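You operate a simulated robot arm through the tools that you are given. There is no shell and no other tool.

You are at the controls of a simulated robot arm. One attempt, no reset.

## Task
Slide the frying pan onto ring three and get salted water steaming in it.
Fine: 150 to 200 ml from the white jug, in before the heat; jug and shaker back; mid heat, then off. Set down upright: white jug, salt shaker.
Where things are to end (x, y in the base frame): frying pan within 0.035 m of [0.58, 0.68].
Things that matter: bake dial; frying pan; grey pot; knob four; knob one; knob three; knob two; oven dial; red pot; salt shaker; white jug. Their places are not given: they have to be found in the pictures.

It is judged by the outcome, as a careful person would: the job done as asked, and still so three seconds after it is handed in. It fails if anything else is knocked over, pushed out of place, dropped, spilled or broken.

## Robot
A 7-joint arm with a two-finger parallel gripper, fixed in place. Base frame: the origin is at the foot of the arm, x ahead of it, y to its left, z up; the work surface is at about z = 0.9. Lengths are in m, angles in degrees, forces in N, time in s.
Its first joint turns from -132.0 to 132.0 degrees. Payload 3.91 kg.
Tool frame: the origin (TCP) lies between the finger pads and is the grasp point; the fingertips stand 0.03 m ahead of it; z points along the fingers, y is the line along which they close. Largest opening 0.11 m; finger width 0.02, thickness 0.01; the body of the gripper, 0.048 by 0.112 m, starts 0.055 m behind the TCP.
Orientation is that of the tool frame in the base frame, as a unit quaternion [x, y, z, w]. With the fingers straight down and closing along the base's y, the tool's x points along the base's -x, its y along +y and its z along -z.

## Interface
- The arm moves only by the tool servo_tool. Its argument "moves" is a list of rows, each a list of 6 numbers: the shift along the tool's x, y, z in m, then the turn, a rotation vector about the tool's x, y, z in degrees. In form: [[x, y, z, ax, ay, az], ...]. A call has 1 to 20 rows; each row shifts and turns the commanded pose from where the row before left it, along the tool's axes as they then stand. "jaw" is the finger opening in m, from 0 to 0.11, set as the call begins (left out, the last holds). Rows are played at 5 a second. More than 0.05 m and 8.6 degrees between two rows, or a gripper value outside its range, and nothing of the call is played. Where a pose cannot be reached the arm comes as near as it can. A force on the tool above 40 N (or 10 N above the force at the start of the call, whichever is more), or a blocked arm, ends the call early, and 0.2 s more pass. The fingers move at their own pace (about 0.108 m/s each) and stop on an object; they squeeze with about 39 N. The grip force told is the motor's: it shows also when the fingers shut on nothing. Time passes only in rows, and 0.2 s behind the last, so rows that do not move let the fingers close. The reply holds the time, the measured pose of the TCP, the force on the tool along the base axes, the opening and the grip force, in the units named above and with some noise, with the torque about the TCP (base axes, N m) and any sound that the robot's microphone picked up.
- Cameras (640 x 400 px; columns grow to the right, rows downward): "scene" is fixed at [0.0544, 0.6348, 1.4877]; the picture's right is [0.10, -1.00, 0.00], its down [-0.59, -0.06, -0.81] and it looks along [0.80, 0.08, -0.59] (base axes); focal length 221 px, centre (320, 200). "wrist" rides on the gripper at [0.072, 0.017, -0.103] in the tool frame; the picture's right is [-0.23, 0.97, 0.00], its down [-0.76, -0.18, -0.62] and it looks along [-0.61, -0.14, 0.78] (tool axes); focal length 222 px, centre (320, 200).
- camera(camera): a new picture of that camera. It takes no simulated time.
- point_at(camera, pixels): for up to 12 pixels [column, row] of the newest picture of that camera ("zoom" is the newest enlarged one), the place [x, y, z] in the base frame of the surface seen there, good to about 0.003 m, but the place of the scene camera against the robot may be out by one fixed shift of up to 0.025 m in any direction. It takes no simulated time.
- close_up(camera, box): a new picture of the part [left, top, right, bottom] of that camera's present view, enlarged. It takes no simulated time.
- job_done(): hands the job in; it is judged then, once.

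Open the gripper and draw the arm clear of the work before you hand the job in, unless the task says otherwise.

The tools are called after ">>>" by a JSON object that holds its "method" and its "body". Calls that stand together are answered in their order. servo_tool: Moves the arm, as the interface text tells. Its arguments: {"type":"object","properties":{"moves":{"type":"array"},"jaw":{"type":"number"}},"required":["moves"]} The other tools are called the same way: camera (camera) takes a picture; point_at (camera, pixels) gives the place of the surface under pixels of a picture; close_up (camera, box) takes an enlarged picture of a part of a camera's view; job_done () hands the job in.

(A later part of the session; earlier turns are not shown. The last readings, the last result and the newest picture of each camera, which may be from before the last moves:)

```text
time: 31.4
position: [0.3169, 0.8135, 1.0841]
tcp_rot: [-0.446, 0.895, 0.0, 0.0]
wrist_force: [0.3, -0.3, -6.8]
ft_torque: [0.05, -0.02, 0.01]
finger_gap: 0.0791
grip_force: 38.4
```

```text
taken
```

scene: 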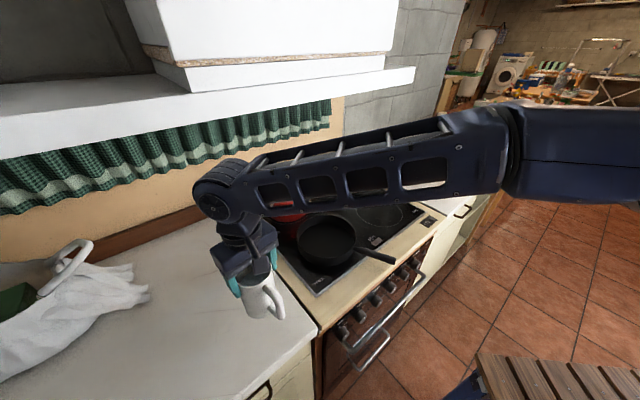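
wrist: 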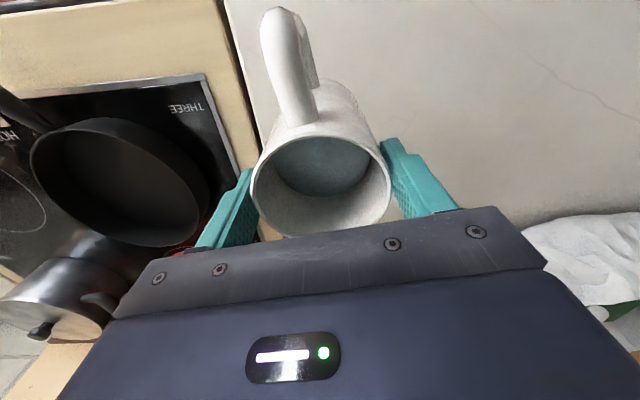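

The rim looks farther from the camera than before the lift (139 px wide instead of 185), so the jug may have slipped in the fingers. I hold still briefly and check whether it is creeping.

>>> {"method": "servo_tool", "body": {"moves": [[0, 0, 0, 0, 0, 0]]}}

>>> {"method": "camera", "body": {"camera": "wrist"}}

>>> {"method": "point_at", "body": {"camera": "wrist", "pixels": [[320, 165], [300, 175], [340, 175], [254, 185], [390, 185], [320, 140], [320, 230], [290, 80], [275, 15], [320, 185], [310, 60], [345, 160]]}}

>>> {"method": "close_up", "body": {"camera": "scene", "box": [180, 200, 320, 350]}}

```text
time: 31.8
position: [0.3172, 0.8147, 1.0848]
tcp_rot: [-0.446, 0.895, 0.0, 0.0]
wrist_force: [-0.6, 0.2, -7.1]
ft_torque: [0.06, -0.01, -0.01]
finger_gap: 0.0788
grip_force: 39.1
```

```text
taken
```

wrist: 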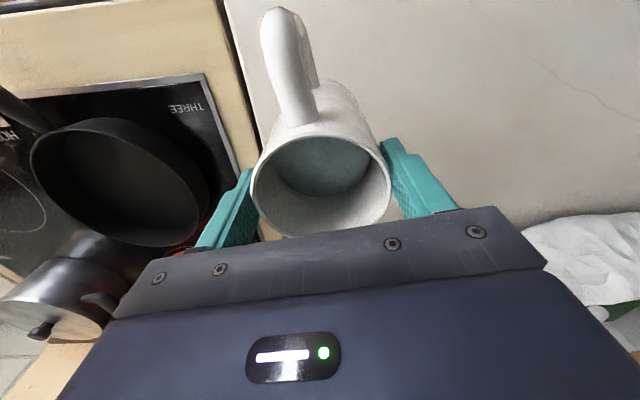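

```text
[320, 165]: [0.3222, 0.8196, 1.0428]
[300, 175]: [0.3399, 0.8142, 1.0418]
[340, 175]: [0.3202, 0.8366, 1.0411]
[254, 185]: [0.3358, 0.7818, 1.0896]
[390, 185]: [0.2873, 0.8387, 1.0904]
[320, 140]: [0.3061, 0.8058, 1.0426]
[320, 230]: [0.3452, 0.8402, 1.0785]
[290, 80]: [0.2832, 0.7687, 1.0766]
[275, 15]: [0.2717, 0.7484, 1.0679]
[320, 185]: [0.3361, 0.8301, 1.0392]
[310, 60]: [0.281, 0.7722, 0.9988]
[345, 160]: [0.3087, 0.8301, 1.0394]
```

```text
2.67 times, centred on (250, 275) of scene
```

zoom: 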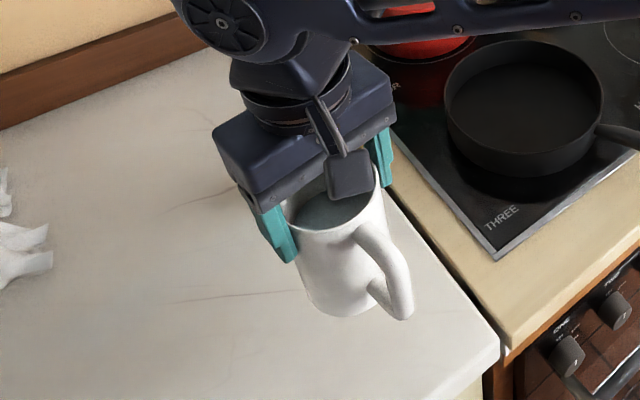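

Rim is now at z≈1.09 while the TCP rose 0.10, so the jug slid about 3 cm down in the fingers but is not creeping now. I don't trust this grip, so I lower it slowly back to the counter.

>>> {"method": "servo_tool", "body": {"moves": [[0, 0, 0.004, 0, 0, 0], [0, 0, 0.008, 0, 0, 0], [0, 0, 0.01, 0, 0, 0], [0, 0, 0.01, 0, 0, 0], [0, 0, 0.01, 0, 0, 0], [0, 0, 0.008, 0, 0, 0], [0, 0, 0.006, 0, 0, 0], [0, 0, 0.003, 0, 0, 0], [0, 0, 0, 0, 0, 0]]}}

>>> {"method": "camera", "body": {"camera": "wrist"}}

>>> {"method": "point_at", "body": {"camera": "wrist", "pixels": [[254, 185], [390, 185], [320, 165], [253, 187], [391, 187], [340, 165]]}}

```text
time: 33.8
position: [0.3174, 0.8143, 1.0252]
tcp_rot: [-0.446, 0.895, 0.0, 0.0]
wrist_force: [1.1, 0.1, -7.0]
ft_torque: [0.04, -0.03, 0.0]
finger_gap: 0.0786
grip_force: 39.6
```

```text
taken
```

wrist: 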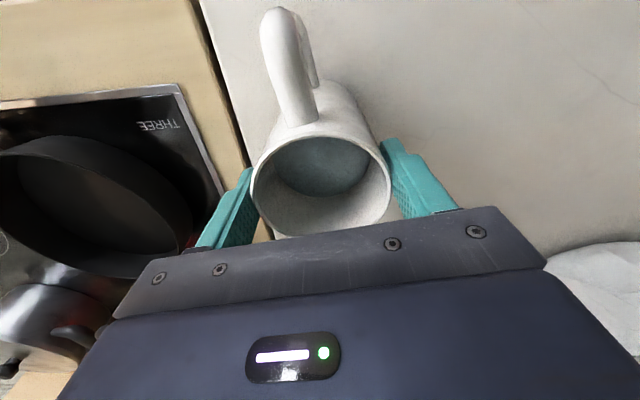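

```text
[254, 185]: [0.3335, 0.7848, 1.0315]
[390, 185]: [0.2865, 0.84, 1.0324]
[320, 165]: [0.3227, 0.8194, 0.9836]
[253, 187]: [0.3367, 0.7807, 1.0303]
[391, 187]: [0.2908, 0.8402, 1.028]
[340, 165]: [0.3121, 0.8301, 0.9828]
```

No slip while lowering (rim still at columns 253–391); the bottom is now about 1 cm above the counter. I test a slow small lift to see if it slips again.

>>> {"method": "servo_tool", "body": {"moves": [[0, 0, -0.003, 0, 0, 0], [0, 0, -0.006, 0, 0, 0], [0, 0, -0.008, 0, 0, 0], [0, 0, -0.008, 0, 0, 0], [0, 0, -0.005, 0, 0, 0], [0, 0, 0, 0, 0, 0]]}}

>>> {"method": "camera", "body": {"camera": "wrist"}}

>>> {"method": "point_at", "body": {"camera": "wrist", "pixels": [[253, 187], [391, 187], [320, 165], [340, 165]]}}

```text
time: 35.2
position: [0.3172, 0.8146, 1.0559]
tcp_rot: [-0.447, 0.895, 0.001, 0.0]
wrist_force: [0.9, 0.2, -6.9]
ft_torque: [-0.01, -0.01, 0.01]
finger_gap: 0.0787
grip_force: 38.8
```

```text
taken
```

wrist: 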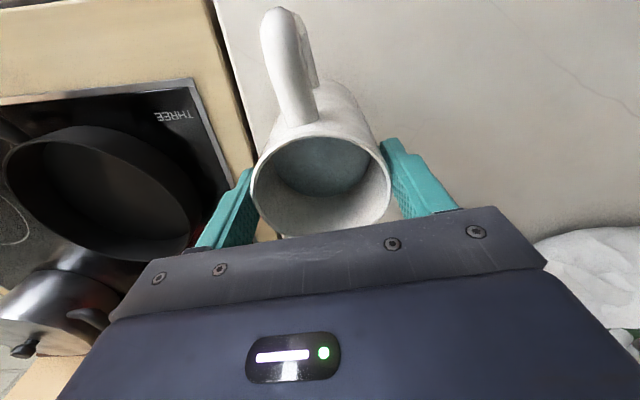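

```text
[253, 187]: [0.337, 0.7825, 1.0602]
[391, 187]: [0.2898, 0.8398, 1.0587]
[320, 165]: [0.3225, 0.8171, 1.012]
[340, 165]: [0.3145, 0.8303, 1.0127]
```

Stable this time: rim unchanged in the picture, so the earlier slip came from the quicker lift. I'll set the jug down and regrip lower for a better hold near its centre of mass.

>>> {"method": "servo_tool", "body": {"moves": [[0, 0, 0.004, 0, 0, 0], [0, 0, 0.008, 0, 0, 0], [0, 0, 0.008, 0, 0, 0], [0, 0, 0.008, 0, 0, 0], [0, 0, 0.005, 0, 0, 0], [0, 0, 0.003, 0, 0, 0], [0, 0, 0.002, 0, 0, 0], [0, 0, 0, 0, 0, 0]]}}

```text
time: 37.0
position: [0.3171, 0.8138, 1.0213]
tcp_rot: [-0.447, 0.895, 0.003, 0.002]
wrist_force: [0.5, 0.4, 33.3]
ft_torque: [-0.21, -0.23, 0.25]
finger_gap: 0.0789
grip_force: 39.4
```

It pressed the counter with 33 N without slipping, so this grip near the rim is firm and leaves room for the water under the palm. I ease the press off and keep this grip.

>>> {"method": "servo_tool", "body": {"moves": [[0, 0, -0.002, 0, 0, 0], [0, 0, -0.002, 0, 0, 0], [0, 0, -0.003, 0, 0, 0], [0, 0, -0.003, 0, 0, 0], [0, 0, 0, 0, 0, 0]]}}

>>> {"method": "camera", "body": {"camera": "wrist"}}

>>> {"method": "point_at", "body": {"camera": "wrist", "pixels": [[253, 187], [391, 187], [320, 165], [340, 165], [300, 165], [310, 175], [330, 155]]}}

>>> {"method": "close_up", "body": {"camera": "wrist", "box": [230, 0, 410, 245]}}

```text
time: 38.2
position: [0.3157, 0.8135, 1.0275]
tcp_rot: [-0.446, 0.895, 0.0, -0.001]
wrist_force: [-0.9, -1.4, -6.5]
ft_torque: [0.03, -0.06, -0.03]
finger_gap: 0.0787
grip_force: 38.7
```

```text
taken
```

wrist: 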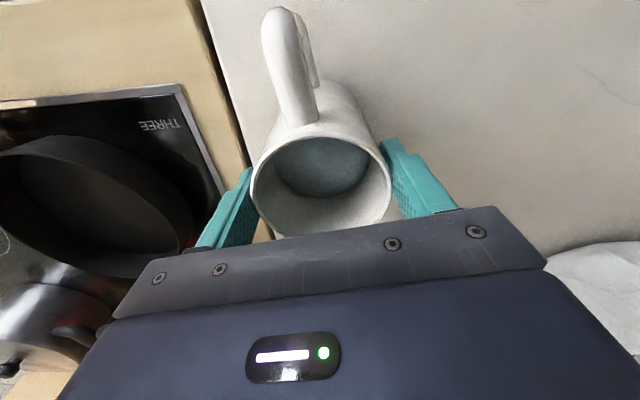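

```text
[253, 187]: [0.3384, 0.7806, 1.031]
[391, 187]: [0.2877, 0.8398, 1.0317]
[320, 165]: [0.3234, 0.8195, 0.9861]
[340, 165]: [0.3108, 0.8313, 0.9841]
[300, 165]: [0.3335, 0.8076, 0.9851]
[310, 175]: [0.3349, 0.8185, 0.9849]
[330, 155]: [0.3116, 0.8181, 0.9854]
```

```text
1.63 times, centred on (320, 122) of wrist
```

zoom: 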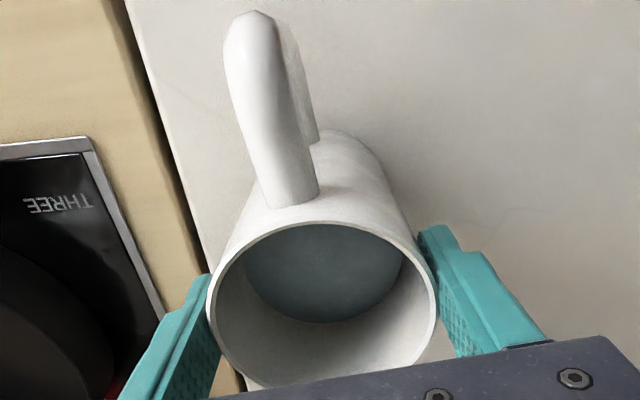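

The jug hangs 8 mm off the counter with rim about 4 mm above the TCP. I lift gently to z≈1.13 with small steps and check the grip again.

>>> {"method": "servo_tool", "body": {"moves": [[0, 0, -0.003, 0, 0, 0], [0, 0, -0.005, 0, 0, 0], [0, 0, -0.008, 0, 0, 0], [0, 0, -0.01, 0, 0, 0], [0, 0, -0.01, 0, 0, 0], [0, 0, -0.01, 0, 0, 0], [0, 0, -0.01, 0, 0, 0], [0, 0, -0.01, 0, 0, 0], [0, 0, -0.01, 0, 0, 0], [0, 0, -0.01, 0, 0, 0], [0, 0, -0.008, 0, 0, 0], [0, 0, -0.005, 0, 0, 0], [0, 0, -0.003, 0, 0, 0], [0, 0, 0, 0, 0, 0]]}}

>>> {"method": "camera", "body": {"camera": "wrist"}}

```text
time: 41.2
position: [0.317, 0.8145, 1.1298]
tcp_rot: [-0.446, 0.895, 0.001, 0.0]
wrist_force: [0.0, 0.2, -6.8]
ft_torque: [0.02, -0.05, 0.01]
finger_gap: 0.0787
grip_force: 38.8
```

```text
taken
```

wrist: 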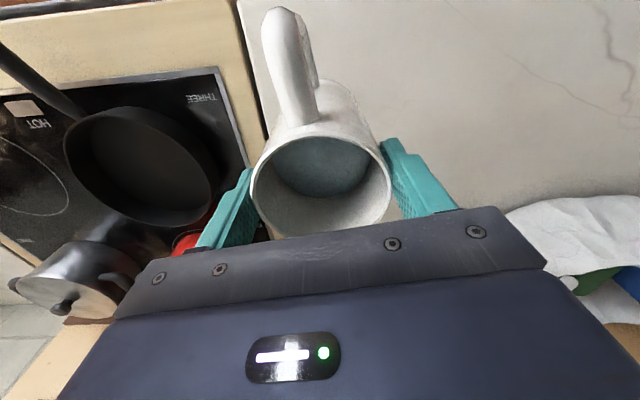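

No slip: the rim is still at columns 252–391. I carry the jug over to beside the pan's far side with smooth steps.

>>> {"method": "servo_tool", "body": {"moves": [[-0.003, -0.008, 0, 0, 0, 0], [-0.006, -0.016, 0, 0, 0, 0], [-0.008, -0.022, 0, 0, 0, 0], [-0.009, -0.025, 0, 0, 0, 0], [-0.009, -0.025, 0, 0, 0, 0], [-0.009, -0.025, 0, 0, 0, 0], [-0.009, -0.025, 0, 0, 0, 0], [-0.009, -0.025, 0, 0, 0, 0], [-0.009, -0.025, 0, 0, 0, 0], [-0.009, -0.024, 0, 0, 0, 0], [-0.008, -0.021, 0, 0, 0, 0], [-0.006, -0.016, 0, 0, 0, 0], [-0.003, -0.008, 0, 0, 0, 0], [0, 0, 0, 0, 0, 0]]}}

>>> {"method": "camera", "body": {"camera": "wrist"}}

>>> {"method": "camera", "body": {"camera": "scene"}}

```text
time: 44.2
position: [0.5704, 0.7352, 1.1296]
tcp_rot: [-0.452, 0.892, -0.001, -0.002]
wrist_force: [-0.5, -0.6, -6.6]
ft_torque: [0.02, -0.04, 0.02]
finger_gap: 0.0786
grip_force: 39.0
```

```text
taken
```

wrist: 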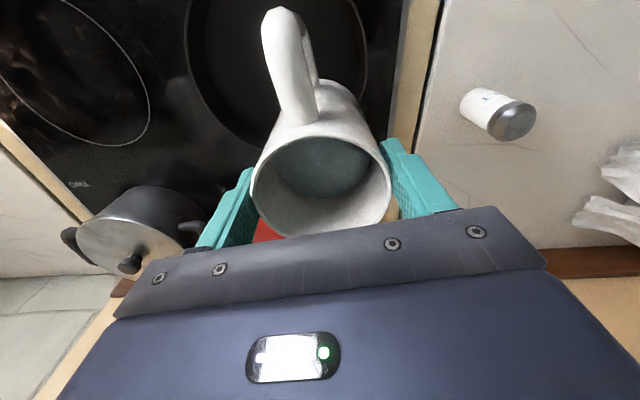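

```text
taken
```

scene: 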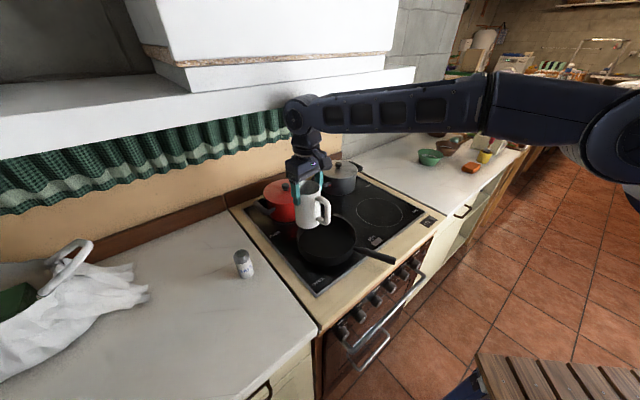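

The arm is at its reach limit here (0.570 instead of 0.587 in x), so I pull the commanded pose in by 2 cm and then turn the jug about the vertical, half of the 153° first.

>>> {"method": "servo_tool", "body": {"moves": [[0.007, 0.003, 0, 0, 0, 0], [0.007, 0.0035, 0, 0, 0, 0], [0.0064, 0.003, 0, 0, 0, 0], [0, 0, 0, 0, 0, 3], [0, 0, 0, 0, 0, 5], [0, 0, 0, 0, 0, 7], [0, 0, 0, 0, 0, 8], [0, 0, 0, 0, 0, 8], [0, 0, 0, 0, 0, 8], [0, 0, 0, 0, 0, 8], [0, 0, 0, 0, 0, 8], [0, 0, 0, 0, 0, 8], [0, 0, 0, 0, 0, 7], [0, 0, 0, 0, 0, 5], [0, 0, 0, 0, 0, 3], [0, 0, 0, 0, 0, 0]]}}

>>> {"method": "camera", "body": {"camera": "wrist"}}

>>> {"method": "camera", "body": {"camera": "scene"}}

```text
time: 47.6
position: [0.5667, 0.7214, 1.1288]
tcp_rot: [0.217, 0.976, -0.001, 0.0]
wrist_force: [-1.0, 0.8, -6.3]
ft_torque: [-0.07, -0.04, 0.06]
finger_gap: 0.0785
grip_force: 38.9
```

```text
taken
```

wrist: 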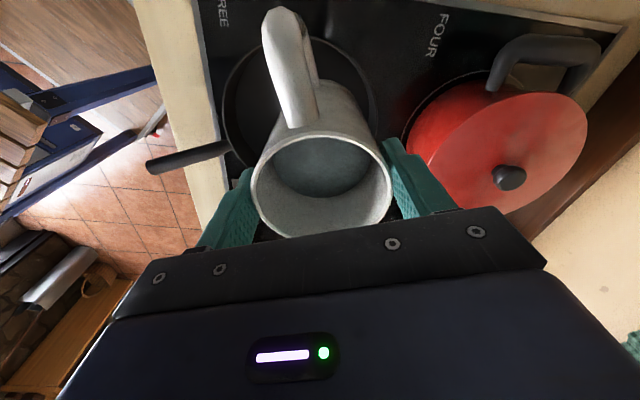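

```text
taken
```

scene: 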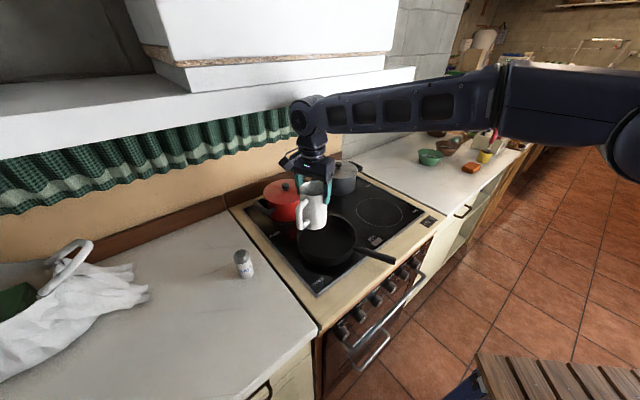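

φ is -25° and the grip holds. I measure the red pot for clearance and continue to φ≈-100°.

>>> {"method": "point_at", "body": {"camera": "wrist", "pixels": [[410, 150], [505, 178], [560, 45], [500, 75], [415, 160], [585, 125], [520, 45], [430, 105]]}}

>>> {"method": "servo_tool", "body": {"moves": [[0, 0, 0, 0, 0, 3], [0, 0, 0, 0, 0, 5], [0, 0, 0, 0, 0, 7], [0, 0, 0, 0, 0, 8], [0, 0, 0, 0, 0, 8], [0, 0, 0, 0, 0, 8], [0, 0, 0, 0, 0, 8], [0, 0, 0, 0, 0, 8], [0, 0, 0, 0, 0, 7], [0, 0, 0, 0, 0, 6], [0, 0, 0, 0, 0, 4], [0, 0, 0, 0, 0, 3], [0, 0, 0, 0, 0, 0]]}}

>>> {"method": "camera", "body": {"camera": "wrist"}}

>>> {"method": "camera", "body": {"camera": "scene"}}

```text
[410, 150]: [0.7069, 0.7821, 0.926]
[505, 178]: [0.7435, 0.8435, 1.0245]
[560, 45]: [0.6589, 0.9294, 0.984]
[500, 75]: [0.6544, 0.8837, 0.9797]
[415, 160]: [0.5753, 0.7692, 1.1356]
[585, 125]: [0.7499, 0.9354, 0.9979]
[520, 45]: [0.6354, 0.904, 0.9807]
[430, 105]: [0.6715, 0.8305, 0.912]
```

```text
time: 50.4
position: [0.5675, 0.7213, 1.1285]
tcp_rot: [0.766, 0.642, 0.0, 0.0]
wrist_force: [0.7, 0.3, -6.6]
ft_torque: [-0.08, -0.02, 0.03]
finger_gap: 0.0787
grip_force: 39.2
```

```text
taken
```

wrist: 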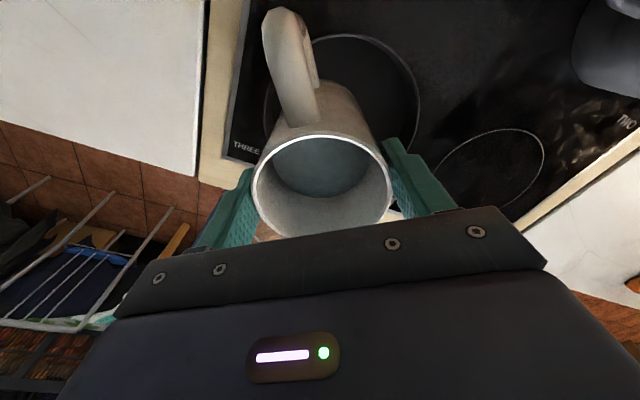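

```text
taken
```

scene: 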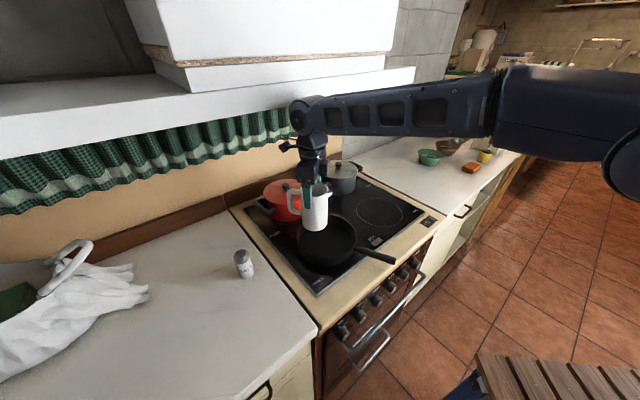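

The jug now faces spout toward the robot (φ=-100°). Before pouring I take several weight readings; so far Fz averages about -6.73 N.

>>> {"method": "servo_tool", "body": {"moves": [[0, 0, 0, 0, 0, 0]]}}

>>> {"method": "servo_tool", "body": {"moves": [[0, 0, 0, 0, 0, 0]]}}

>>> {"method": "servo_tool", "body": {"moves": [[0, 0, 0, 0, 0, 0]]}}

>>> {"method": "servo_tool", "body": {"moves": [[0, 0, 0, 0, 0, 0]]}}

>>> {"method": "servo_tool", "body": {"moves": [[0, 0, 0, 0, 0, 0]]}}

>>> {"method": "servo_tool", "body": {"moves": [[0, 0, 0, 0, 0, 0]]}}

>>> {"method": "close_up", "body": {"camera": "wrist", "box": [230, 0, 410, 245]}}

>>> {"method": "point_at", "body": {"camera": "wrist", "pixels": [[320, 165], [340, 165], [300, 165], [310, 175], [330, 155], [320, 150], [255, 185], [390, 185], [320, 180], [300, 175], [345, 150], [300, 155]]}}

```text
time: 50.8
position: [0.5665, 0.7207, 1.1295]
tcp_rot: [0.765, 0.644, -0.001, 0.0]
wrist_force: [-0.3, -0.8, -7.0]
ft_torque: [-0.05, 0.02, 0.03]
finger_gap: 0.0787
grip_force: 38.9
```

```text
time: 51.2
position: [0.5664, 0.7207, 1.1301]
tcp_rot: [0.766, 0.643, 0.001, 0.0]
wrist_force: [-0.4, 0.5, -6.5]
ft_torque: [-0.01, 0.01, 0.02]
finger_gap: 0.0788
grip_force: 39.2
```

```text
time: 51.6
position: [0.5673, 0.7218, 1.1293]
tcp_rot: [0.766, 0.643, 0.0, 0.0]
wrist_force: [0.5, -1.5, -6.2]
ft_torque: [-0.06, 0.01, -0.04]
finger_gap: 0.0786
grip_force: 39.4
```

```text
time: 52.0
position: [0.5665, 0.7218, 1.129]
tcp_rot: [0.766, 0.643, 0.0, 0.0]
wrist_force: [0.6, 0.4, -6.6]
ft_torque: [-0.03, 0.04, -0.03]
finger_gap: 0.0787
grip_force: 38.8
```

```text
time: 52.4
position: [0.5673, 0.7211, 1.1302]
tcp_rot: [0.766, 0.643, 0.0, -0.001]
wrist_force: [0.6, -0.3, -7.1]
ft_torque: [-0.05, 0.03, 0.06]
finger_gap: 0.0783
grip_force: 39.1
```

```text
time: 52.8
position: [0.5673, 0.7206, 1.1296]
tcp_rot: [0.766, 0.643, 0.0, 0.0]
wrist_force: [-0.9, -0.2, -7.2]
ft_torque: [-0.05, 0.01, -0.02]
finger_gap: 0.0786
grip_force: 38.5
```

```text
1.63 times, centred on (320, 122) of wrist
```

zoom: 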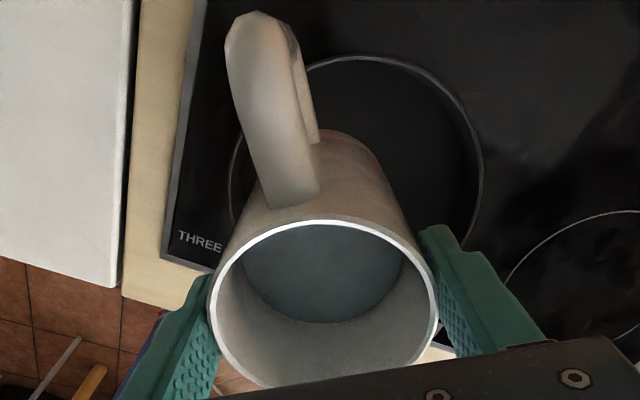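

```text
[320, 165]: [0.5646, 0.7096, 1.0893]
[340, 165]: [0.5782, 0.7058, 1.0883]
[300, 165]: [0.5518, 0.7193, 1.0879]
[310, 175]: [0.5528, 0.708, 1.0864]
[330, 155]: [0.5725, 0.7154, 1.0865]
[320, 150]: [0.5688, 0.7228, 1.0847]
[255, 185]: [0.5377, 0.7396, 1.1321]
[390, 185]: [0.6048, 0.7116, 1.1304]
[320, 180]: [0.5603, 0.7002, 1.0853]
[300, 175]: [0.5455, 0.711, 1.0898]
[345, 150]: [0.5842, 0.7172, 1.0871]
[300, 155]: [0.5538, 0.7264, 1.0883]
```

Baseline weight is 6.75 N, and the water sits 0.0437 below the rim (water z≈TCP-0.042). I now tilt to about 32° (before any flow should start) while bringing the lip over the pan centre and down to z≈1.07.

>>> {"method": "servo_tool", "body": {"moves": [[0.0004, 0.002, 0.0036, 0, 4, 0], [0.0002, 0.002, 0.0036, 0, 4, 0], [-0.0001, 0.002, 0.0036, 0, 4, 0], [-0.0003, 0.002, 0.0036, 0, 4, 0], [-0.0006, 0.002, 0.0036, 0, 4, 0], [-0.0008, 0.002, 0.0035, 0, 4, 0], [-0.0011, 0.002, 0.0034, 0, 4, 0], [-0.0013, 0.002, 0.0034, 0, 4, 0], [0, 0.002, 0, 0, 0, 0], [0, 0.002, 0, 0, 0, 0], [0, 0, 0, 0, 0, 0]]}}

>>> {"method": "camera", "body": {"camera": "wrist"}}

>>> {"method": "close_up", "body": {"camera": "scene", "box": [240, 130, 420, 290]}}

```text
time: 55.2
position: [0.5875, 0.7206, 1.1004]
tcp_rot: [0.736, 0.618, 0.211, -0.177]
wrist_force: [0.3, -0.5, -6.0]
ft_torque: [-0.25, 0.01, -0.01]
finger_gap: 0.0786
grip_force: 39.2
```

```text
taken
```

wrist: 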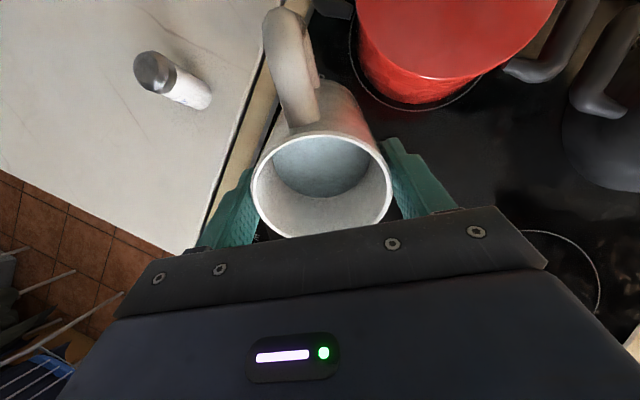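

```text
2.50 times, centred on (330, 210) of scene
```

zoom: 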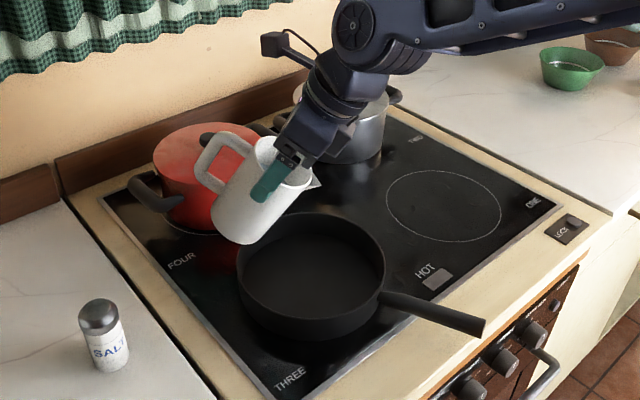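

The lip is over the pan centre at about (0.579,0.674,1.073) and the grip holds. I tilt slowly to about 42° about the lip, lowering it a little, and watch the force.

>>> {"method": "servo_tool", "body": {"moves": [[-0.0011, 0, -0.0003, 0, 2, 0], [-0.0011, 0, -0.0003, 0, 2, 0], [-0.0011, 0, -0.0003, 0, 2, 0], [-0.0011, 0, -0.0003, 0, 2, 0], [-0.0011, 0, -0.0003, 0, 2, 0], [0, 0, 0, 0, 0, 0], [0, 0, 0, 0, 0, 0]]}}

>>> {"method": "camera", "body": {"camera": "wrist"}}

>>> {"method": "close_up", "body": {"camera": "scene", "box": [240, 130, 420, 290]}}

```text
time: 56.8
position: [0.5866, 0.7165, 1.0978]
tcp_rot: [0.715, 0.6, 0.275, -0.231]
wrist_force: [-1.0, -0.5, -7.4]
ft_torque: [-0.32, 0.06, 0.02]
finger_gap: 0.0785
grip_force: 39.3
```

```text
taken
```

wrist: 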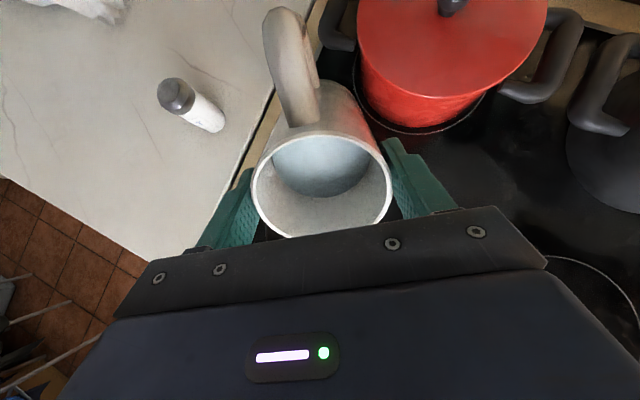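

```text
2.50 times, centred on (330, 210) of scene
```

zoom: 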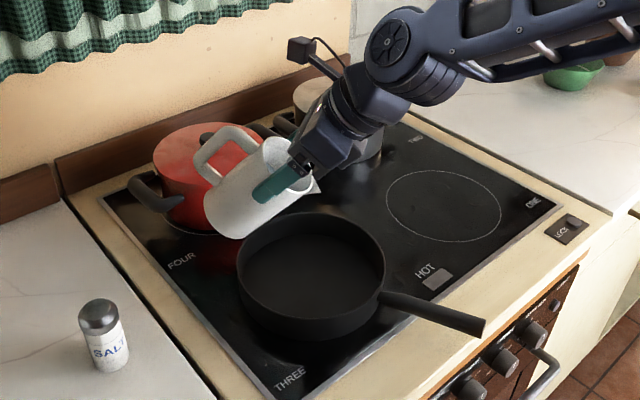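

θ=42°, no flow yet visible. I continue with small tilts to 46°, checking for water in the pan.

>>> {"method": "servo_tool", "body": {"moves": [[-0.0012, 0, -0.0005, 0, 2, 0], [-0.0012, 0, -0.0005, 0, 2, 0], [0, 0, 0, 0, 0, 0], [0, 0, 0, 0, 0, 0]]}}

>>> {"method": "close_up", "body": {"camera": "scene", "box": [240, 130, 420, 290]}}

```text
time: 57.8
position: [0.5854, 0.7129, 1.0976]
tcp_rot: [0.705, 0.592, 0.299, -0.251]
wrist_force: [0.2, 0.1, -6.3]
ft_torque: [-0.35, 0.04, -0.02]
finger_gap: 0.0785
grip_force: 39.2
```

```text
2.50 times, centred on (330, 210) of scene
```

zoom: 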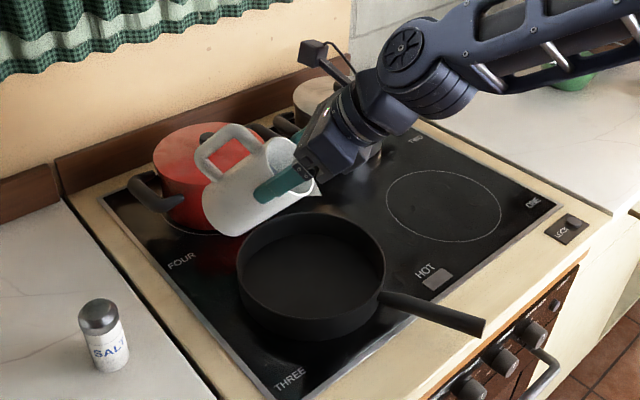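

Still dry at 46°. I tilt on to 50°.

>>> {"method": "servo_tool", "body": {"moves": [[-0.0006, 0, -0.0012, 0, 2, 0], [-0.0006, 0, -0.0012, 0, 2, 0], [0, 0, 0, 0, 0, 0], [0, 0, 0, 0, 0, 0]]}}

>>> {"method": "close_up", "body": {"camera": "scene", "box": [240, 130, 420, 290]}}

>>> {"method": "camera", "body": {"camera": "wrist"}}

```text
time: 58.8
position: [0.584, 0.7115, 1.099]
tcp_rot: [0.695, 0.582, 0.324, -0.271]
wrist_force: [-0.1, -0.3, -7.8]
ft_torque: [-0.32, 0.05, -0.01]
finger_gap: 0.0786
grip_force: 39.3
```

```text
2.50 times, centred on (330, 210) of scene
```

zoom: 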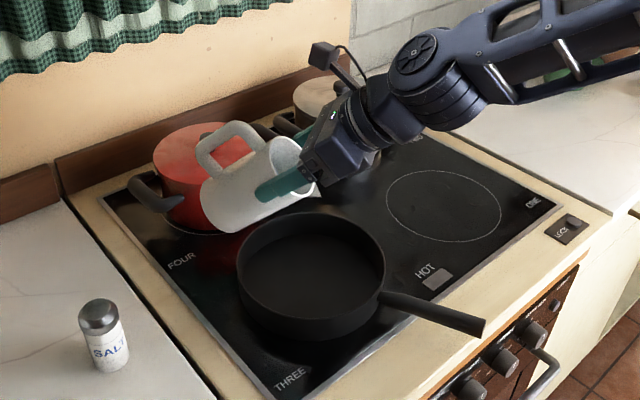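

```text
taken
```

wrist: 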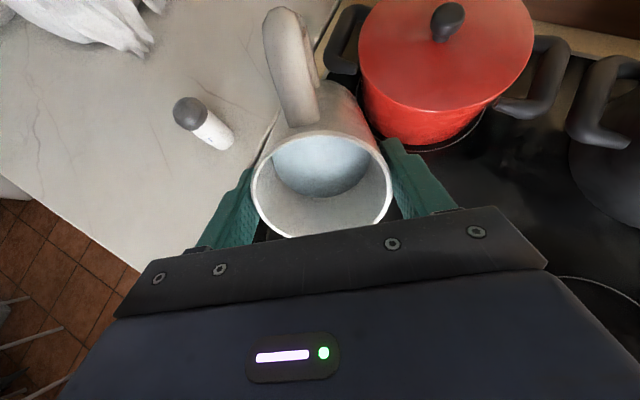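

No flow at 50° yet. I go on in 2° steps, checking water level and weight as I go.

>>> {"method": "servo_tool", "body": {"moves": [[-0.0004, 0, -0.0014, 0, 2, 0], [0, 0, 0, 0, 0, 0], [0, 0, 0, 0, 0, 0]]}}

>>> {"method": "close_up", "body": {"camera": "scene", "box": [280, 170, 380, 270]}}

>>> {"method": "servo_tool", "body": {"moves": [[-0.0004, 0, -0.0014, 0, 2, 0], [0, 0, 0, 0, 0, 0], [0, 0, 0, 0, 0, 0]]}}

>>> {"method": "close_up", "body": {"camera": "scene", "box": [280, 170, 380, 270]}}

```text
time: 59.6
position: [0.5858, 0.7083, 1.0994]
tcp_rot: [0.689, 0.577, 0.336, -0.281]
wrist_force: [0.3, 0.9, -6.2]
ft_torque: [-0.36, 0.03, 0.0]
finger_gap: 0.0787
grip_force: 39.7
```

```text
4.00 times, centred on (330, 220) of scene
```

zoom: 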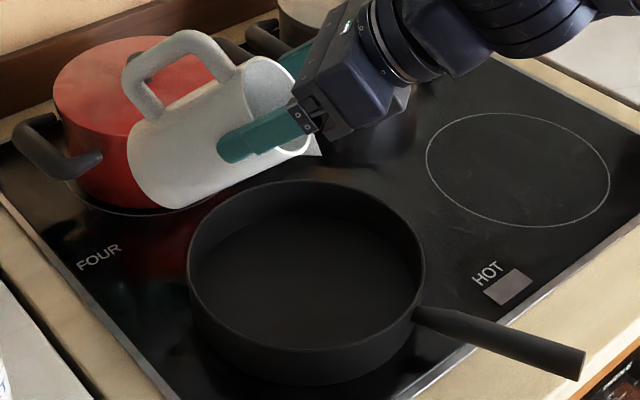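

```text
time: 60.4
position: [0.5849, 0.7069, 1.101]
tcp_rot: [0.682, 0.573, 0.348, -0.292]
wrist_force: [0.1, -0.3, -6.6]
ft_torque: [-0.36, 0.06, 0.0]
finger_gap: 0.0786
grip_force: 39.0
```

```text
4.00 times, centred on (330, 220) of scene
```

zoom: 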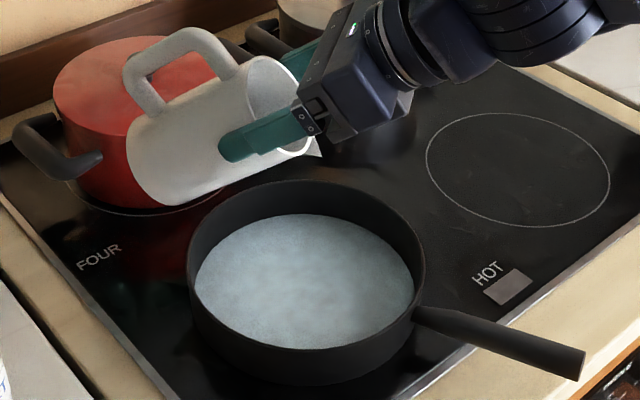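

Flow began at 54°: there is water in the pan now. I check the jug's level in the wrist picture right away.

>>> {"method": "camera", "body": {"camera": "wrist"}}

>>> {"method": "point_at", "body": {"camera": "wrist", "pixels": [[320, 165], [340, 165], [300, 165], [310, 175], [330, 155], [320, 150], [255, 185], [390, 185], [320, 180], [300, 175], [345, 150], [300, 155]]}}

>>> {"method": "close_up", "body": {"camera": "wrist", "box": [230, 100, 410, 245]}}

```text
taken
```

wrist: 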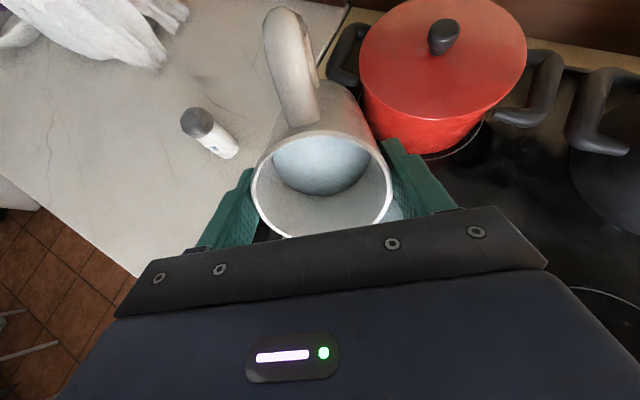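

```text
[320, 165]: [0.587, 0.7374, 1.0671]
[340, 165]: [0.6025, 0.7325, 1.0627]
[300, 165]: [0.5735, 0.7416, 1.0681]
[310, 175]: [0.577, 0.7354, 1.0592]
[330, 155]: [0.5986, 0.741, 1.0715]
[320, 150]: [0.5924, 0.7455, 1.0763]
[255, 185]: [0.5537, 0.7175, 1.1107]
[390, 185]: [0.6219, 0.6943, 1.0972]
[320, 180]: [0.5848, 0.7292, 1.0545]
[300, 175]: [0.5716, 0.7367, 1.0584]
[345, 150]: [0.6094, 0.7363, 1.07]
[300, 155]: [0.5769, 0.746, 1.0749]
```

```text
2.76 times, centred on (320, 172) of wrist
```

zoom: 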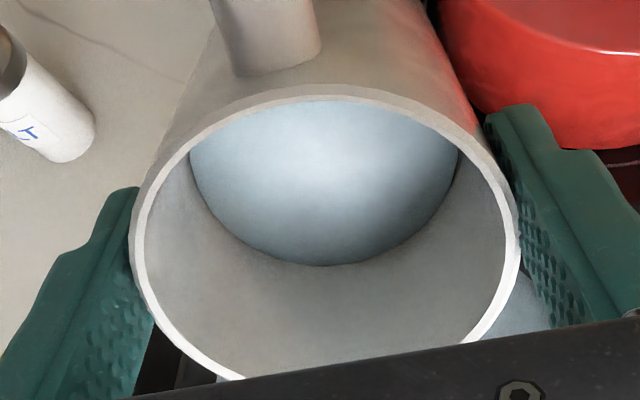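

The jug's level is about 3.5 mm lower (about 15 ml poured). I hold for a moment to see whether the flow continues at this tilt.

>>> {"method": "servo_tool", "body": {"moves": [[0, 0, 0, 0, 0, 0], [0, 0, 0, 0, 0, 0]]}}

>>> {"method": "camera", "body": {"camera": "wrist"}}

>>> {"method": "point_at", "body": {"camera": "wrist", "pixels": [[320, 165], [340, 165], [300, 165], [310, 175], [330, 155], [320, 150], [320, 180], [300, 175], [345, 150], [300, 155], [330, 170], [310, 160]]}}

```text
time: 61.0
position: [0.5846, 0.7077, 1.1003]
tcp_rot: [0.683, 0.573, 0.347, -0.292]
wrist_force: [0.1, 0.3, -6.6]
ft_torque: [-0.37, 0.03, 0.02]
finger_gap: 0.0784
grip_force: 39.1
```

```text
taken
```

wrist: 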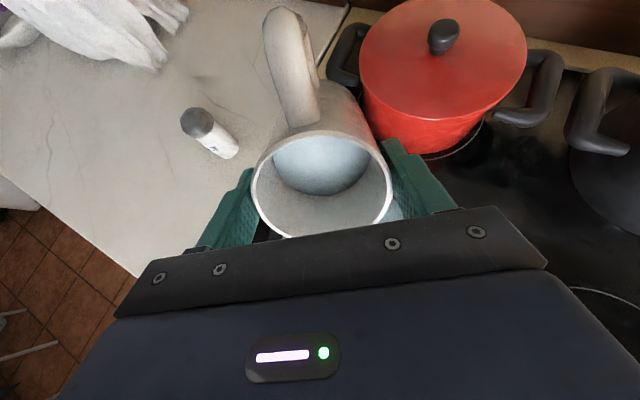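

```text
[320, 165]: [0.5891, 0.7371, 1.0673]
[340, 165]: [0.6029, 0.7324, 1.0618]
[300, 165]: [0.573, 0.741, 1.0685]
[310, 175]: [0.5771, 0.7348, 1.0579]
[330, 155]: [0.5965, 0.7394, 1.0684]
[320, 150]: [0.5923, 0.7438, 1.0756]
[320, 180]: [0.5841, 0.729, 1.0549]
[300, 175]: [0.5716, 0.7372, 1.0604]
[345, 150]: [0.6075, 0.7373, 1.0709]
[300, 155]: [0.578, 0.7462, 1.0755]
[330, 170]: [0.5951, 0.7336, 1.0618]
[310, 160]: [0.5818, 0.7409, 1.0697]
```

The level is steady, so the poured amount depends only on the tilt. I tilt on to 60° about the lip and re-measure.

>>> {"method": "servo_tool", "body": {"moves": [[0.0001, 0, -0.0019, 0, 2, 0], [0, 0, 0, 0, 0, 0], [0.0001, 0, -0.0019, 0, 2, 0], [0, 0, 0, 0, 0, 0], [0.0001, 0, -0.0019, 0, 2, 0], [0, 0, 0, 0, 0, 0], [0, 0, 0, 0, 0, 0], [0, 0, 0, 0, 0, 0]]}}

>>> {"method": "camera", "body": {"camera": "wrist"}}

>>> {"method": "point_at", "body": {"camera": "wrist", "pixels": [[320, 160], [340, 160], [300, 160], [310, 165], [330, 155], [320, 150], [320, 170], [300, 155], [345, 150], [310, 155], [330, 165], [310, 160]]}}

>>> {"method": "close_up", "body": {"camera": "scene", "box": [260, 160, 380, 270]}}

```text
time: 62.8
position: [0.5842, 0.7034, 1.1029]
tcp_rot: [0.664, 0.556, 0.383, -0.321]
wrist_force: [0.3, -0.3, -6.8]
ft_torque: [-0.38, 0.07, 0.04]
finger_gap: 0.0787
grip_force: 39.1
```

```text
taken
```

wrist: 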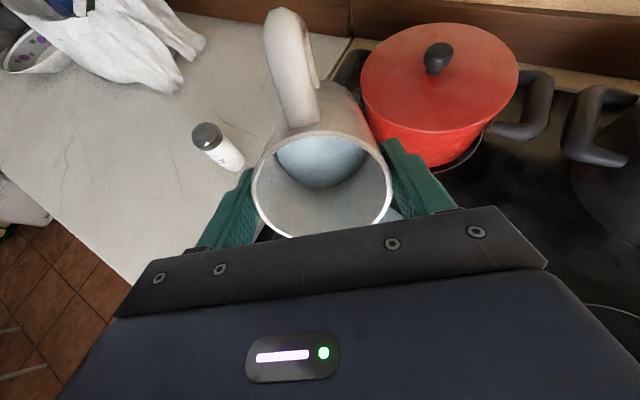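

```text
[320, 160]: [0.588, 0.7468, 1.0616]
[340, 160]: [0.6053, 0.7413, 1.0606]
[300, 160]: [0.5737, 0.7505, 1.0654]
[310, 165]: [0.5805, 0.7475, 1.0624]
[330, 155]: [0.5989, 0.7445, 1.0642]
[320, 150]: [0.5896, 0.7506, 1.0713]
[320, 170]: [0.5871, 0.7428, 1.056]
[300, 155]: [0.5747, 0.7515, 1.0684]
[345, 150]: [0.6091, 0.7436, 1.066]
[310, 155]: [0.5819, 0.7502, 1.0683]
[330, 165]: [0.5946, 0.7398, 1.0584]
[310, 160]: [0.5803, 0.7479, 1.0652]
```

```text
3.64 times, centred on (320, 215) of scene
```

zoom: 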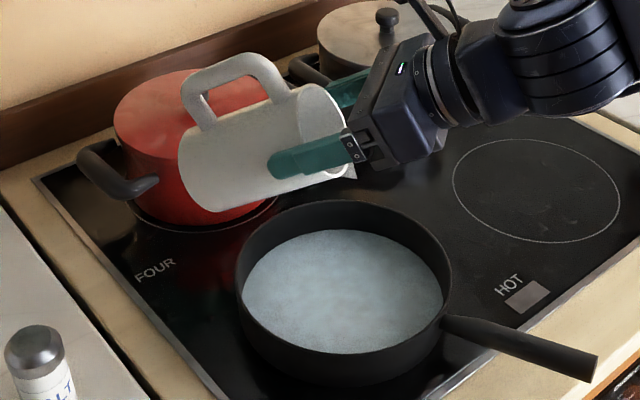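

At 60° the level is 0.0573 below the TCP, a drop of 15 mm (about 60 ml). I continue to 65°.

>>> {"method": "servo_tool", "body": {"moves": [[0.0001, 0, -0.0019, 0, 2, 0], [0, 0, 0, 0, 0, 0], [0.0001, 0, -0.0019, 0, 2, 0], [0, 0, 0, 0, 0, 0], [0.0001, 0, -0.001, 0, 1, 0], [0, 0, 0, 0, 0, 0], [0, 0, 0, 0, 0, 0], [0, 0, 0, 0, 0, 0]]}}

>>> {"method": "camera", "body": {"camera": "wrist"}}

>>> {"method": "point_at", "body": {"camera": "wrist", "pixels": [[320, 160], [340, 155], [300, 155], [310, 160], [330, 155], [320, 150], [320, 165], [300, 150], [340, 150], [310, 155], [330, 160], [320, 155]]}}

>>> {"method": "close_up", "body": {"camera": "wrist", "box": [230, 100, 410, 245]}}

```text
time: 64.6
position: [0.5835, 0.6996, 1.1072]
tcp_rot: [0.647, 0.542, 0.412, -0.345]
wrist_force: [0.5, 0.4, -5.5]
ft_torque: [-0.4, 0.05, -0.01]
finger_gap: 0.0787
grip_force: 39.2
```

```text
taken
```

wrist: 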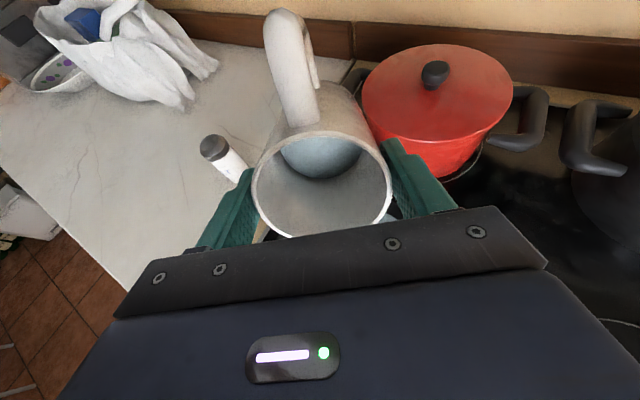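

```text
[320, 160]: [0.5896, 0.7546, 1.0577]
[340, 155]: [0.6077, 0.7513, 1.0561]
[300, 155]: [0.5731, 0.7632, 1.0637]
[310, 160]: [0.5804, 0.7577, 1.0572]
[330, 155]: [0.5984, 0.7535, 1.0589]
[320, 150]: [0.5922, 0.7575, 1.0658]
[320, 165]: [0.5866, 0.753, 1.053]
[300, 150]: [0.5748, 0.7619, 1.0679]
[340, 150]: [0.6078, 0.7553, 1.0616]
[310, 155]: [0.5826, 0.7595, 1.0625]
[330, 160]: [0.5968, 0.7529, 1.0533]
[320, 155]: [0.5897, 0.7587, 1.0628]
```

```text
2.76 times, centred on (320, 172) of wrist
```

zoom: 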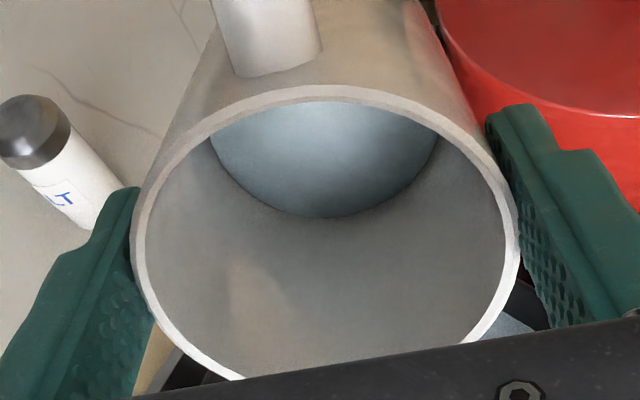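

At 65° the drop is about 29.5 mm (110–123 ml); the depth follows R·tan θ. I go to about 67.6° and measure again.

>>> {"method": "servo_tool", "body": {"moves": [[0, 0, -0.001, 0, 1, 0], [0, 0, 0, 0, 0, 0], [0, 0, -0.001, 0, 1, 0], [0, 0, 0, 0, 0, 0], [0, 0, -0.0007, 0, 0.7, 0], [0, 0, 0, 0, 0, 0], [0, 0, 0, 0, 0, 0], [0, 0, 0, 0, 0, 0]]}}

>>> {"method": "camera", "body": {"camera": "wrist"}}

>>> {"method": "point_at", "body": {"camera": "wrist", "pixels": [[320, 155], [335, 152], [305, 152], [310, 155], [330, 155], [320, 150], [320, 160], [300, 148], [340, 148], [310, 150], [330, 148], [320, 145]]}}

>>> {"method": "close_up", "body": {"camera": "scene", "box": [260, 160, 380, 270]}}

```text
time: 66.4
position: [0.5827, 0.698, 1.1069]
tcp_rot: [0.636, 0.535, 0.426, -0.359]
wrist_force: [-0.1, -0.1, -7.0]
ft_torque: [-0.38, 0.08, 0.0]
finger_gap: 0.0787
grip_force: 39.1
```

```text
taken
```

wrist: 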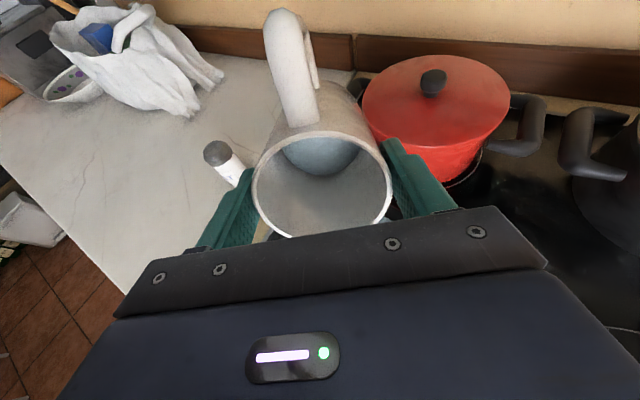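

```text
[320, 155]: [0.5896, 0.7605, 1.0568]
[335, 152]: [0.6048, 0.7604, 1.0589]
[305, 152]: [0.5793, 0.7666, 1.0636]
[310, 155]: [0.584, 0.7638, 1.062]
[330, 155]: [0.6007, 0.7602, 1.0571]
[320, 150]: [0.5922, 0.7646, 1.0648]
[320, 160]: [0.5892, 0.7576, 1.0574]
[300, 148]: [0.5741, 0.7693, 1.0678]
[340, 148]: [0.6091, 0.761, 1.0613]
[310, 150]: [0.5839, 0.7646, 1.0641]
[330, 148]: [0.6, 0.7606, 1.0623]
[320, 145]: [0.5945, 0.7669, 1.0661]
```

```text
3.64 times, centred on (320, 215) of scene
```

zoom: 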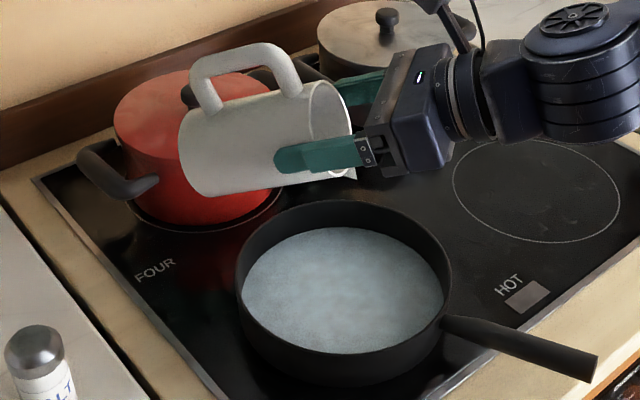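

At 67.6° the drop is 35.6 mm (≈147 ml), matching a cylinder with inner radius 0.036. I tilt to about 70.2° for ≈172 ml.

>>> {"method": "servo_tool", "body": {"moves": [[0, 0, -0.001, 0, 1, 0], [0, 0, 0, 0, 0, 0], [0, 0, -0.001, 0, 1, 0], [0, 0, 0, 0, 0, 0], [0, 0, -0.0006, 0, 0.6, 0], [0, 0, 0, 0, 0, 0], [0, 0, 0, 0, 0, 0], [0, 0, 0, 0, 0, 0]]}}

>>> {"method": "camera", "body": {"camera": "wrist"}}

>>> {"method": "point_at", "body": {"camera": "wrist", "pixels": [[320, 152], [335, 150], [305, 150], [310, 152], [330, 152], [320, 147], [320, 156], [302, 146], [340, 146], [310, 148], [330, 146], [320, 143]]}}

```text
time: 68.2
position: [0.583, 0.6947, 1.1081]
tcp_rot: [0.628, 0.525, 0.442, -0.369]
wrist_force: [0.3, -0.9, -6.9]
ft_torque: [-0.43, 0.07, 0.0]
finger_gap: 0.0789
grip_force: 39.0
```

```text
taken
```

wrist: 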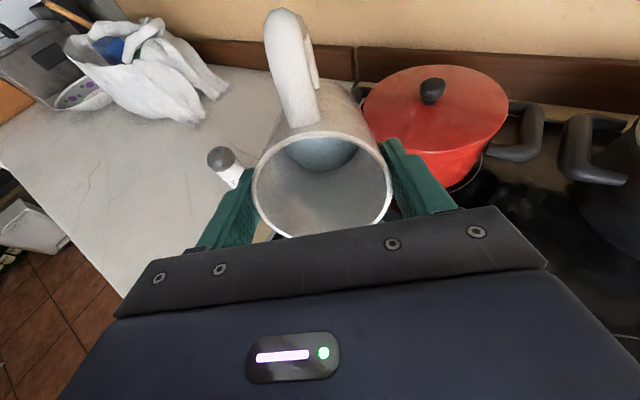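

```text
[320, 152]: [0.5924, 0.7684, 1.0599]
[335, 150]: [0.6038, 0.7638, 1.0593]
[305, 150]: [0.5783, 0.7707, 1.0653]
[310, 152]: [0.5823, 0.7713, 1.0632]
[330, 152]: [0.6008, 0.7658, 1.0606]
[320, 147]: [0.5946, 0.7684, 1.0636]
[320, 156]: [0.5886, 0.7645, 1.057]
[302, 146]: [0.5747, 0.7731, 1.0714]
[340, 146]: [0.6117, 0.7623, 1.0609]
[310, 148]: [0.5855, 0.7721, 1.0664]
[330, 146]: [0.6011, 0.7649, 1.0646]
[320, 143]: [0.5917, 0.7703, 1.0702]
```

Level is now 42 mm lower than at the start, ≈175 ml by the jug's inner area (the weight reading doesn't change in this simulation, so the level is my measure). I bring the jug upright, turning about the TCP so the lip stays over the pan.

>>> {"method": "servo_tool", "body": {"moves": [[0, 0, 0, 0, -3, 0], [0, 0, 0, 0, -4, 0], [0, 0, 0, 0, -4, 0], [0, 0, 0, 0, -4, 0], [0, 0, 0, 0, -4, 0], [0, 0, 0, 0, -4, 0], [0, 0, 0, 0, -4, 0], [0, 0, 0, 0, -4, 0], [0, 0, 0, 0, -4, 0], [0, 0, 0, 0, -4, 0], [0, 0, 0, 0, -4, 0], [0, 0, 0, 0, -4, 0], [0, 0, 0, 0, -4, 0], [0, 0, 0, 0, -4, 0], [0, 0, 0, 0, -4, 0], [0, 0, 0, 0, -4, 0], [0, 0, 0, 0, -4, 0], [0, 0, 0, 0, -3.2, 0], [0, 0, 0, 0, 0, 0]]}}

>>> {"method": "camera", "body": {"camera": "wrist"}}

>>> {"method": "close_up", "body": {"camera": "wrist", "box": [230, 100, 410, 245]}}

>>> {"method": "close_up", "body": {"camera": "scene", "box": [240, 140, 400, 280]}}

```text
time: 72.2
position: [0.5775, 0.6988, 1.086]
tcp_rot: [0.766, 0.643, 0.0, -0.001]
wrist_force: [-0.7, 0.7, -5.7]
ft_torque: [-0.03, 0.01, -0.01]
finger_gap: 0.0788
grip_force: 38.9
out of reach, approached as far as the arm can: row 4, 5
```

```text
taken
```

wrist: 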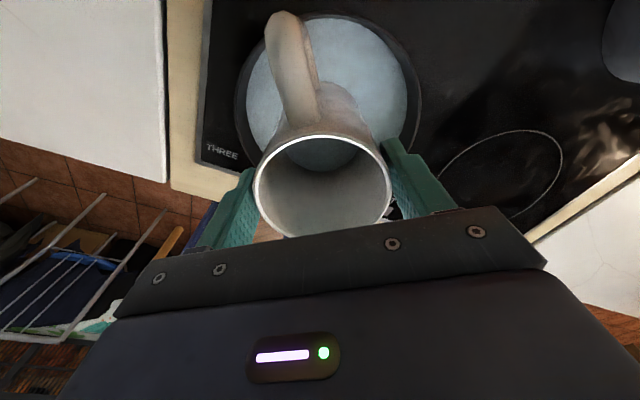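

```text
2.76 times, centred on (320, 172) of wrist
```

zoom: 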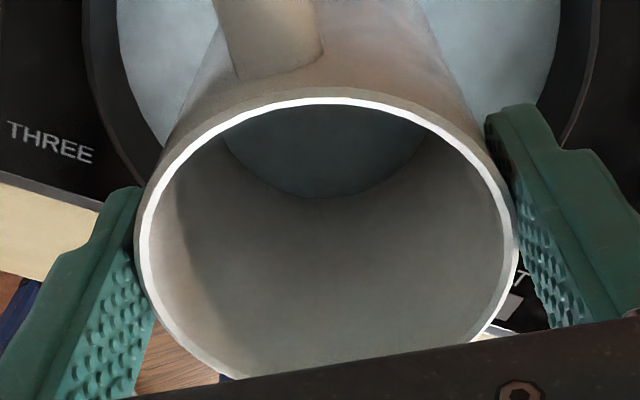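

```text
2.86 times, centred on (320, 210) of scene
```

zoom: 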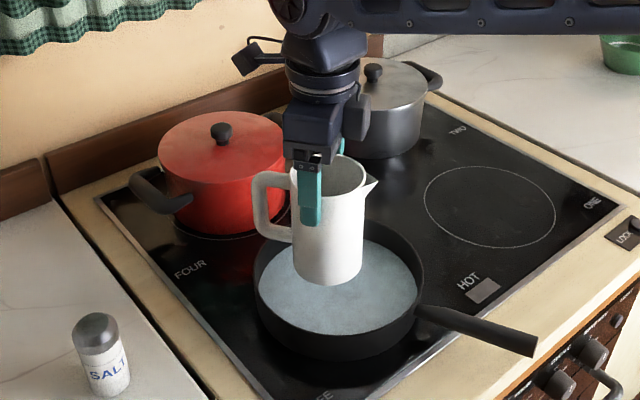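

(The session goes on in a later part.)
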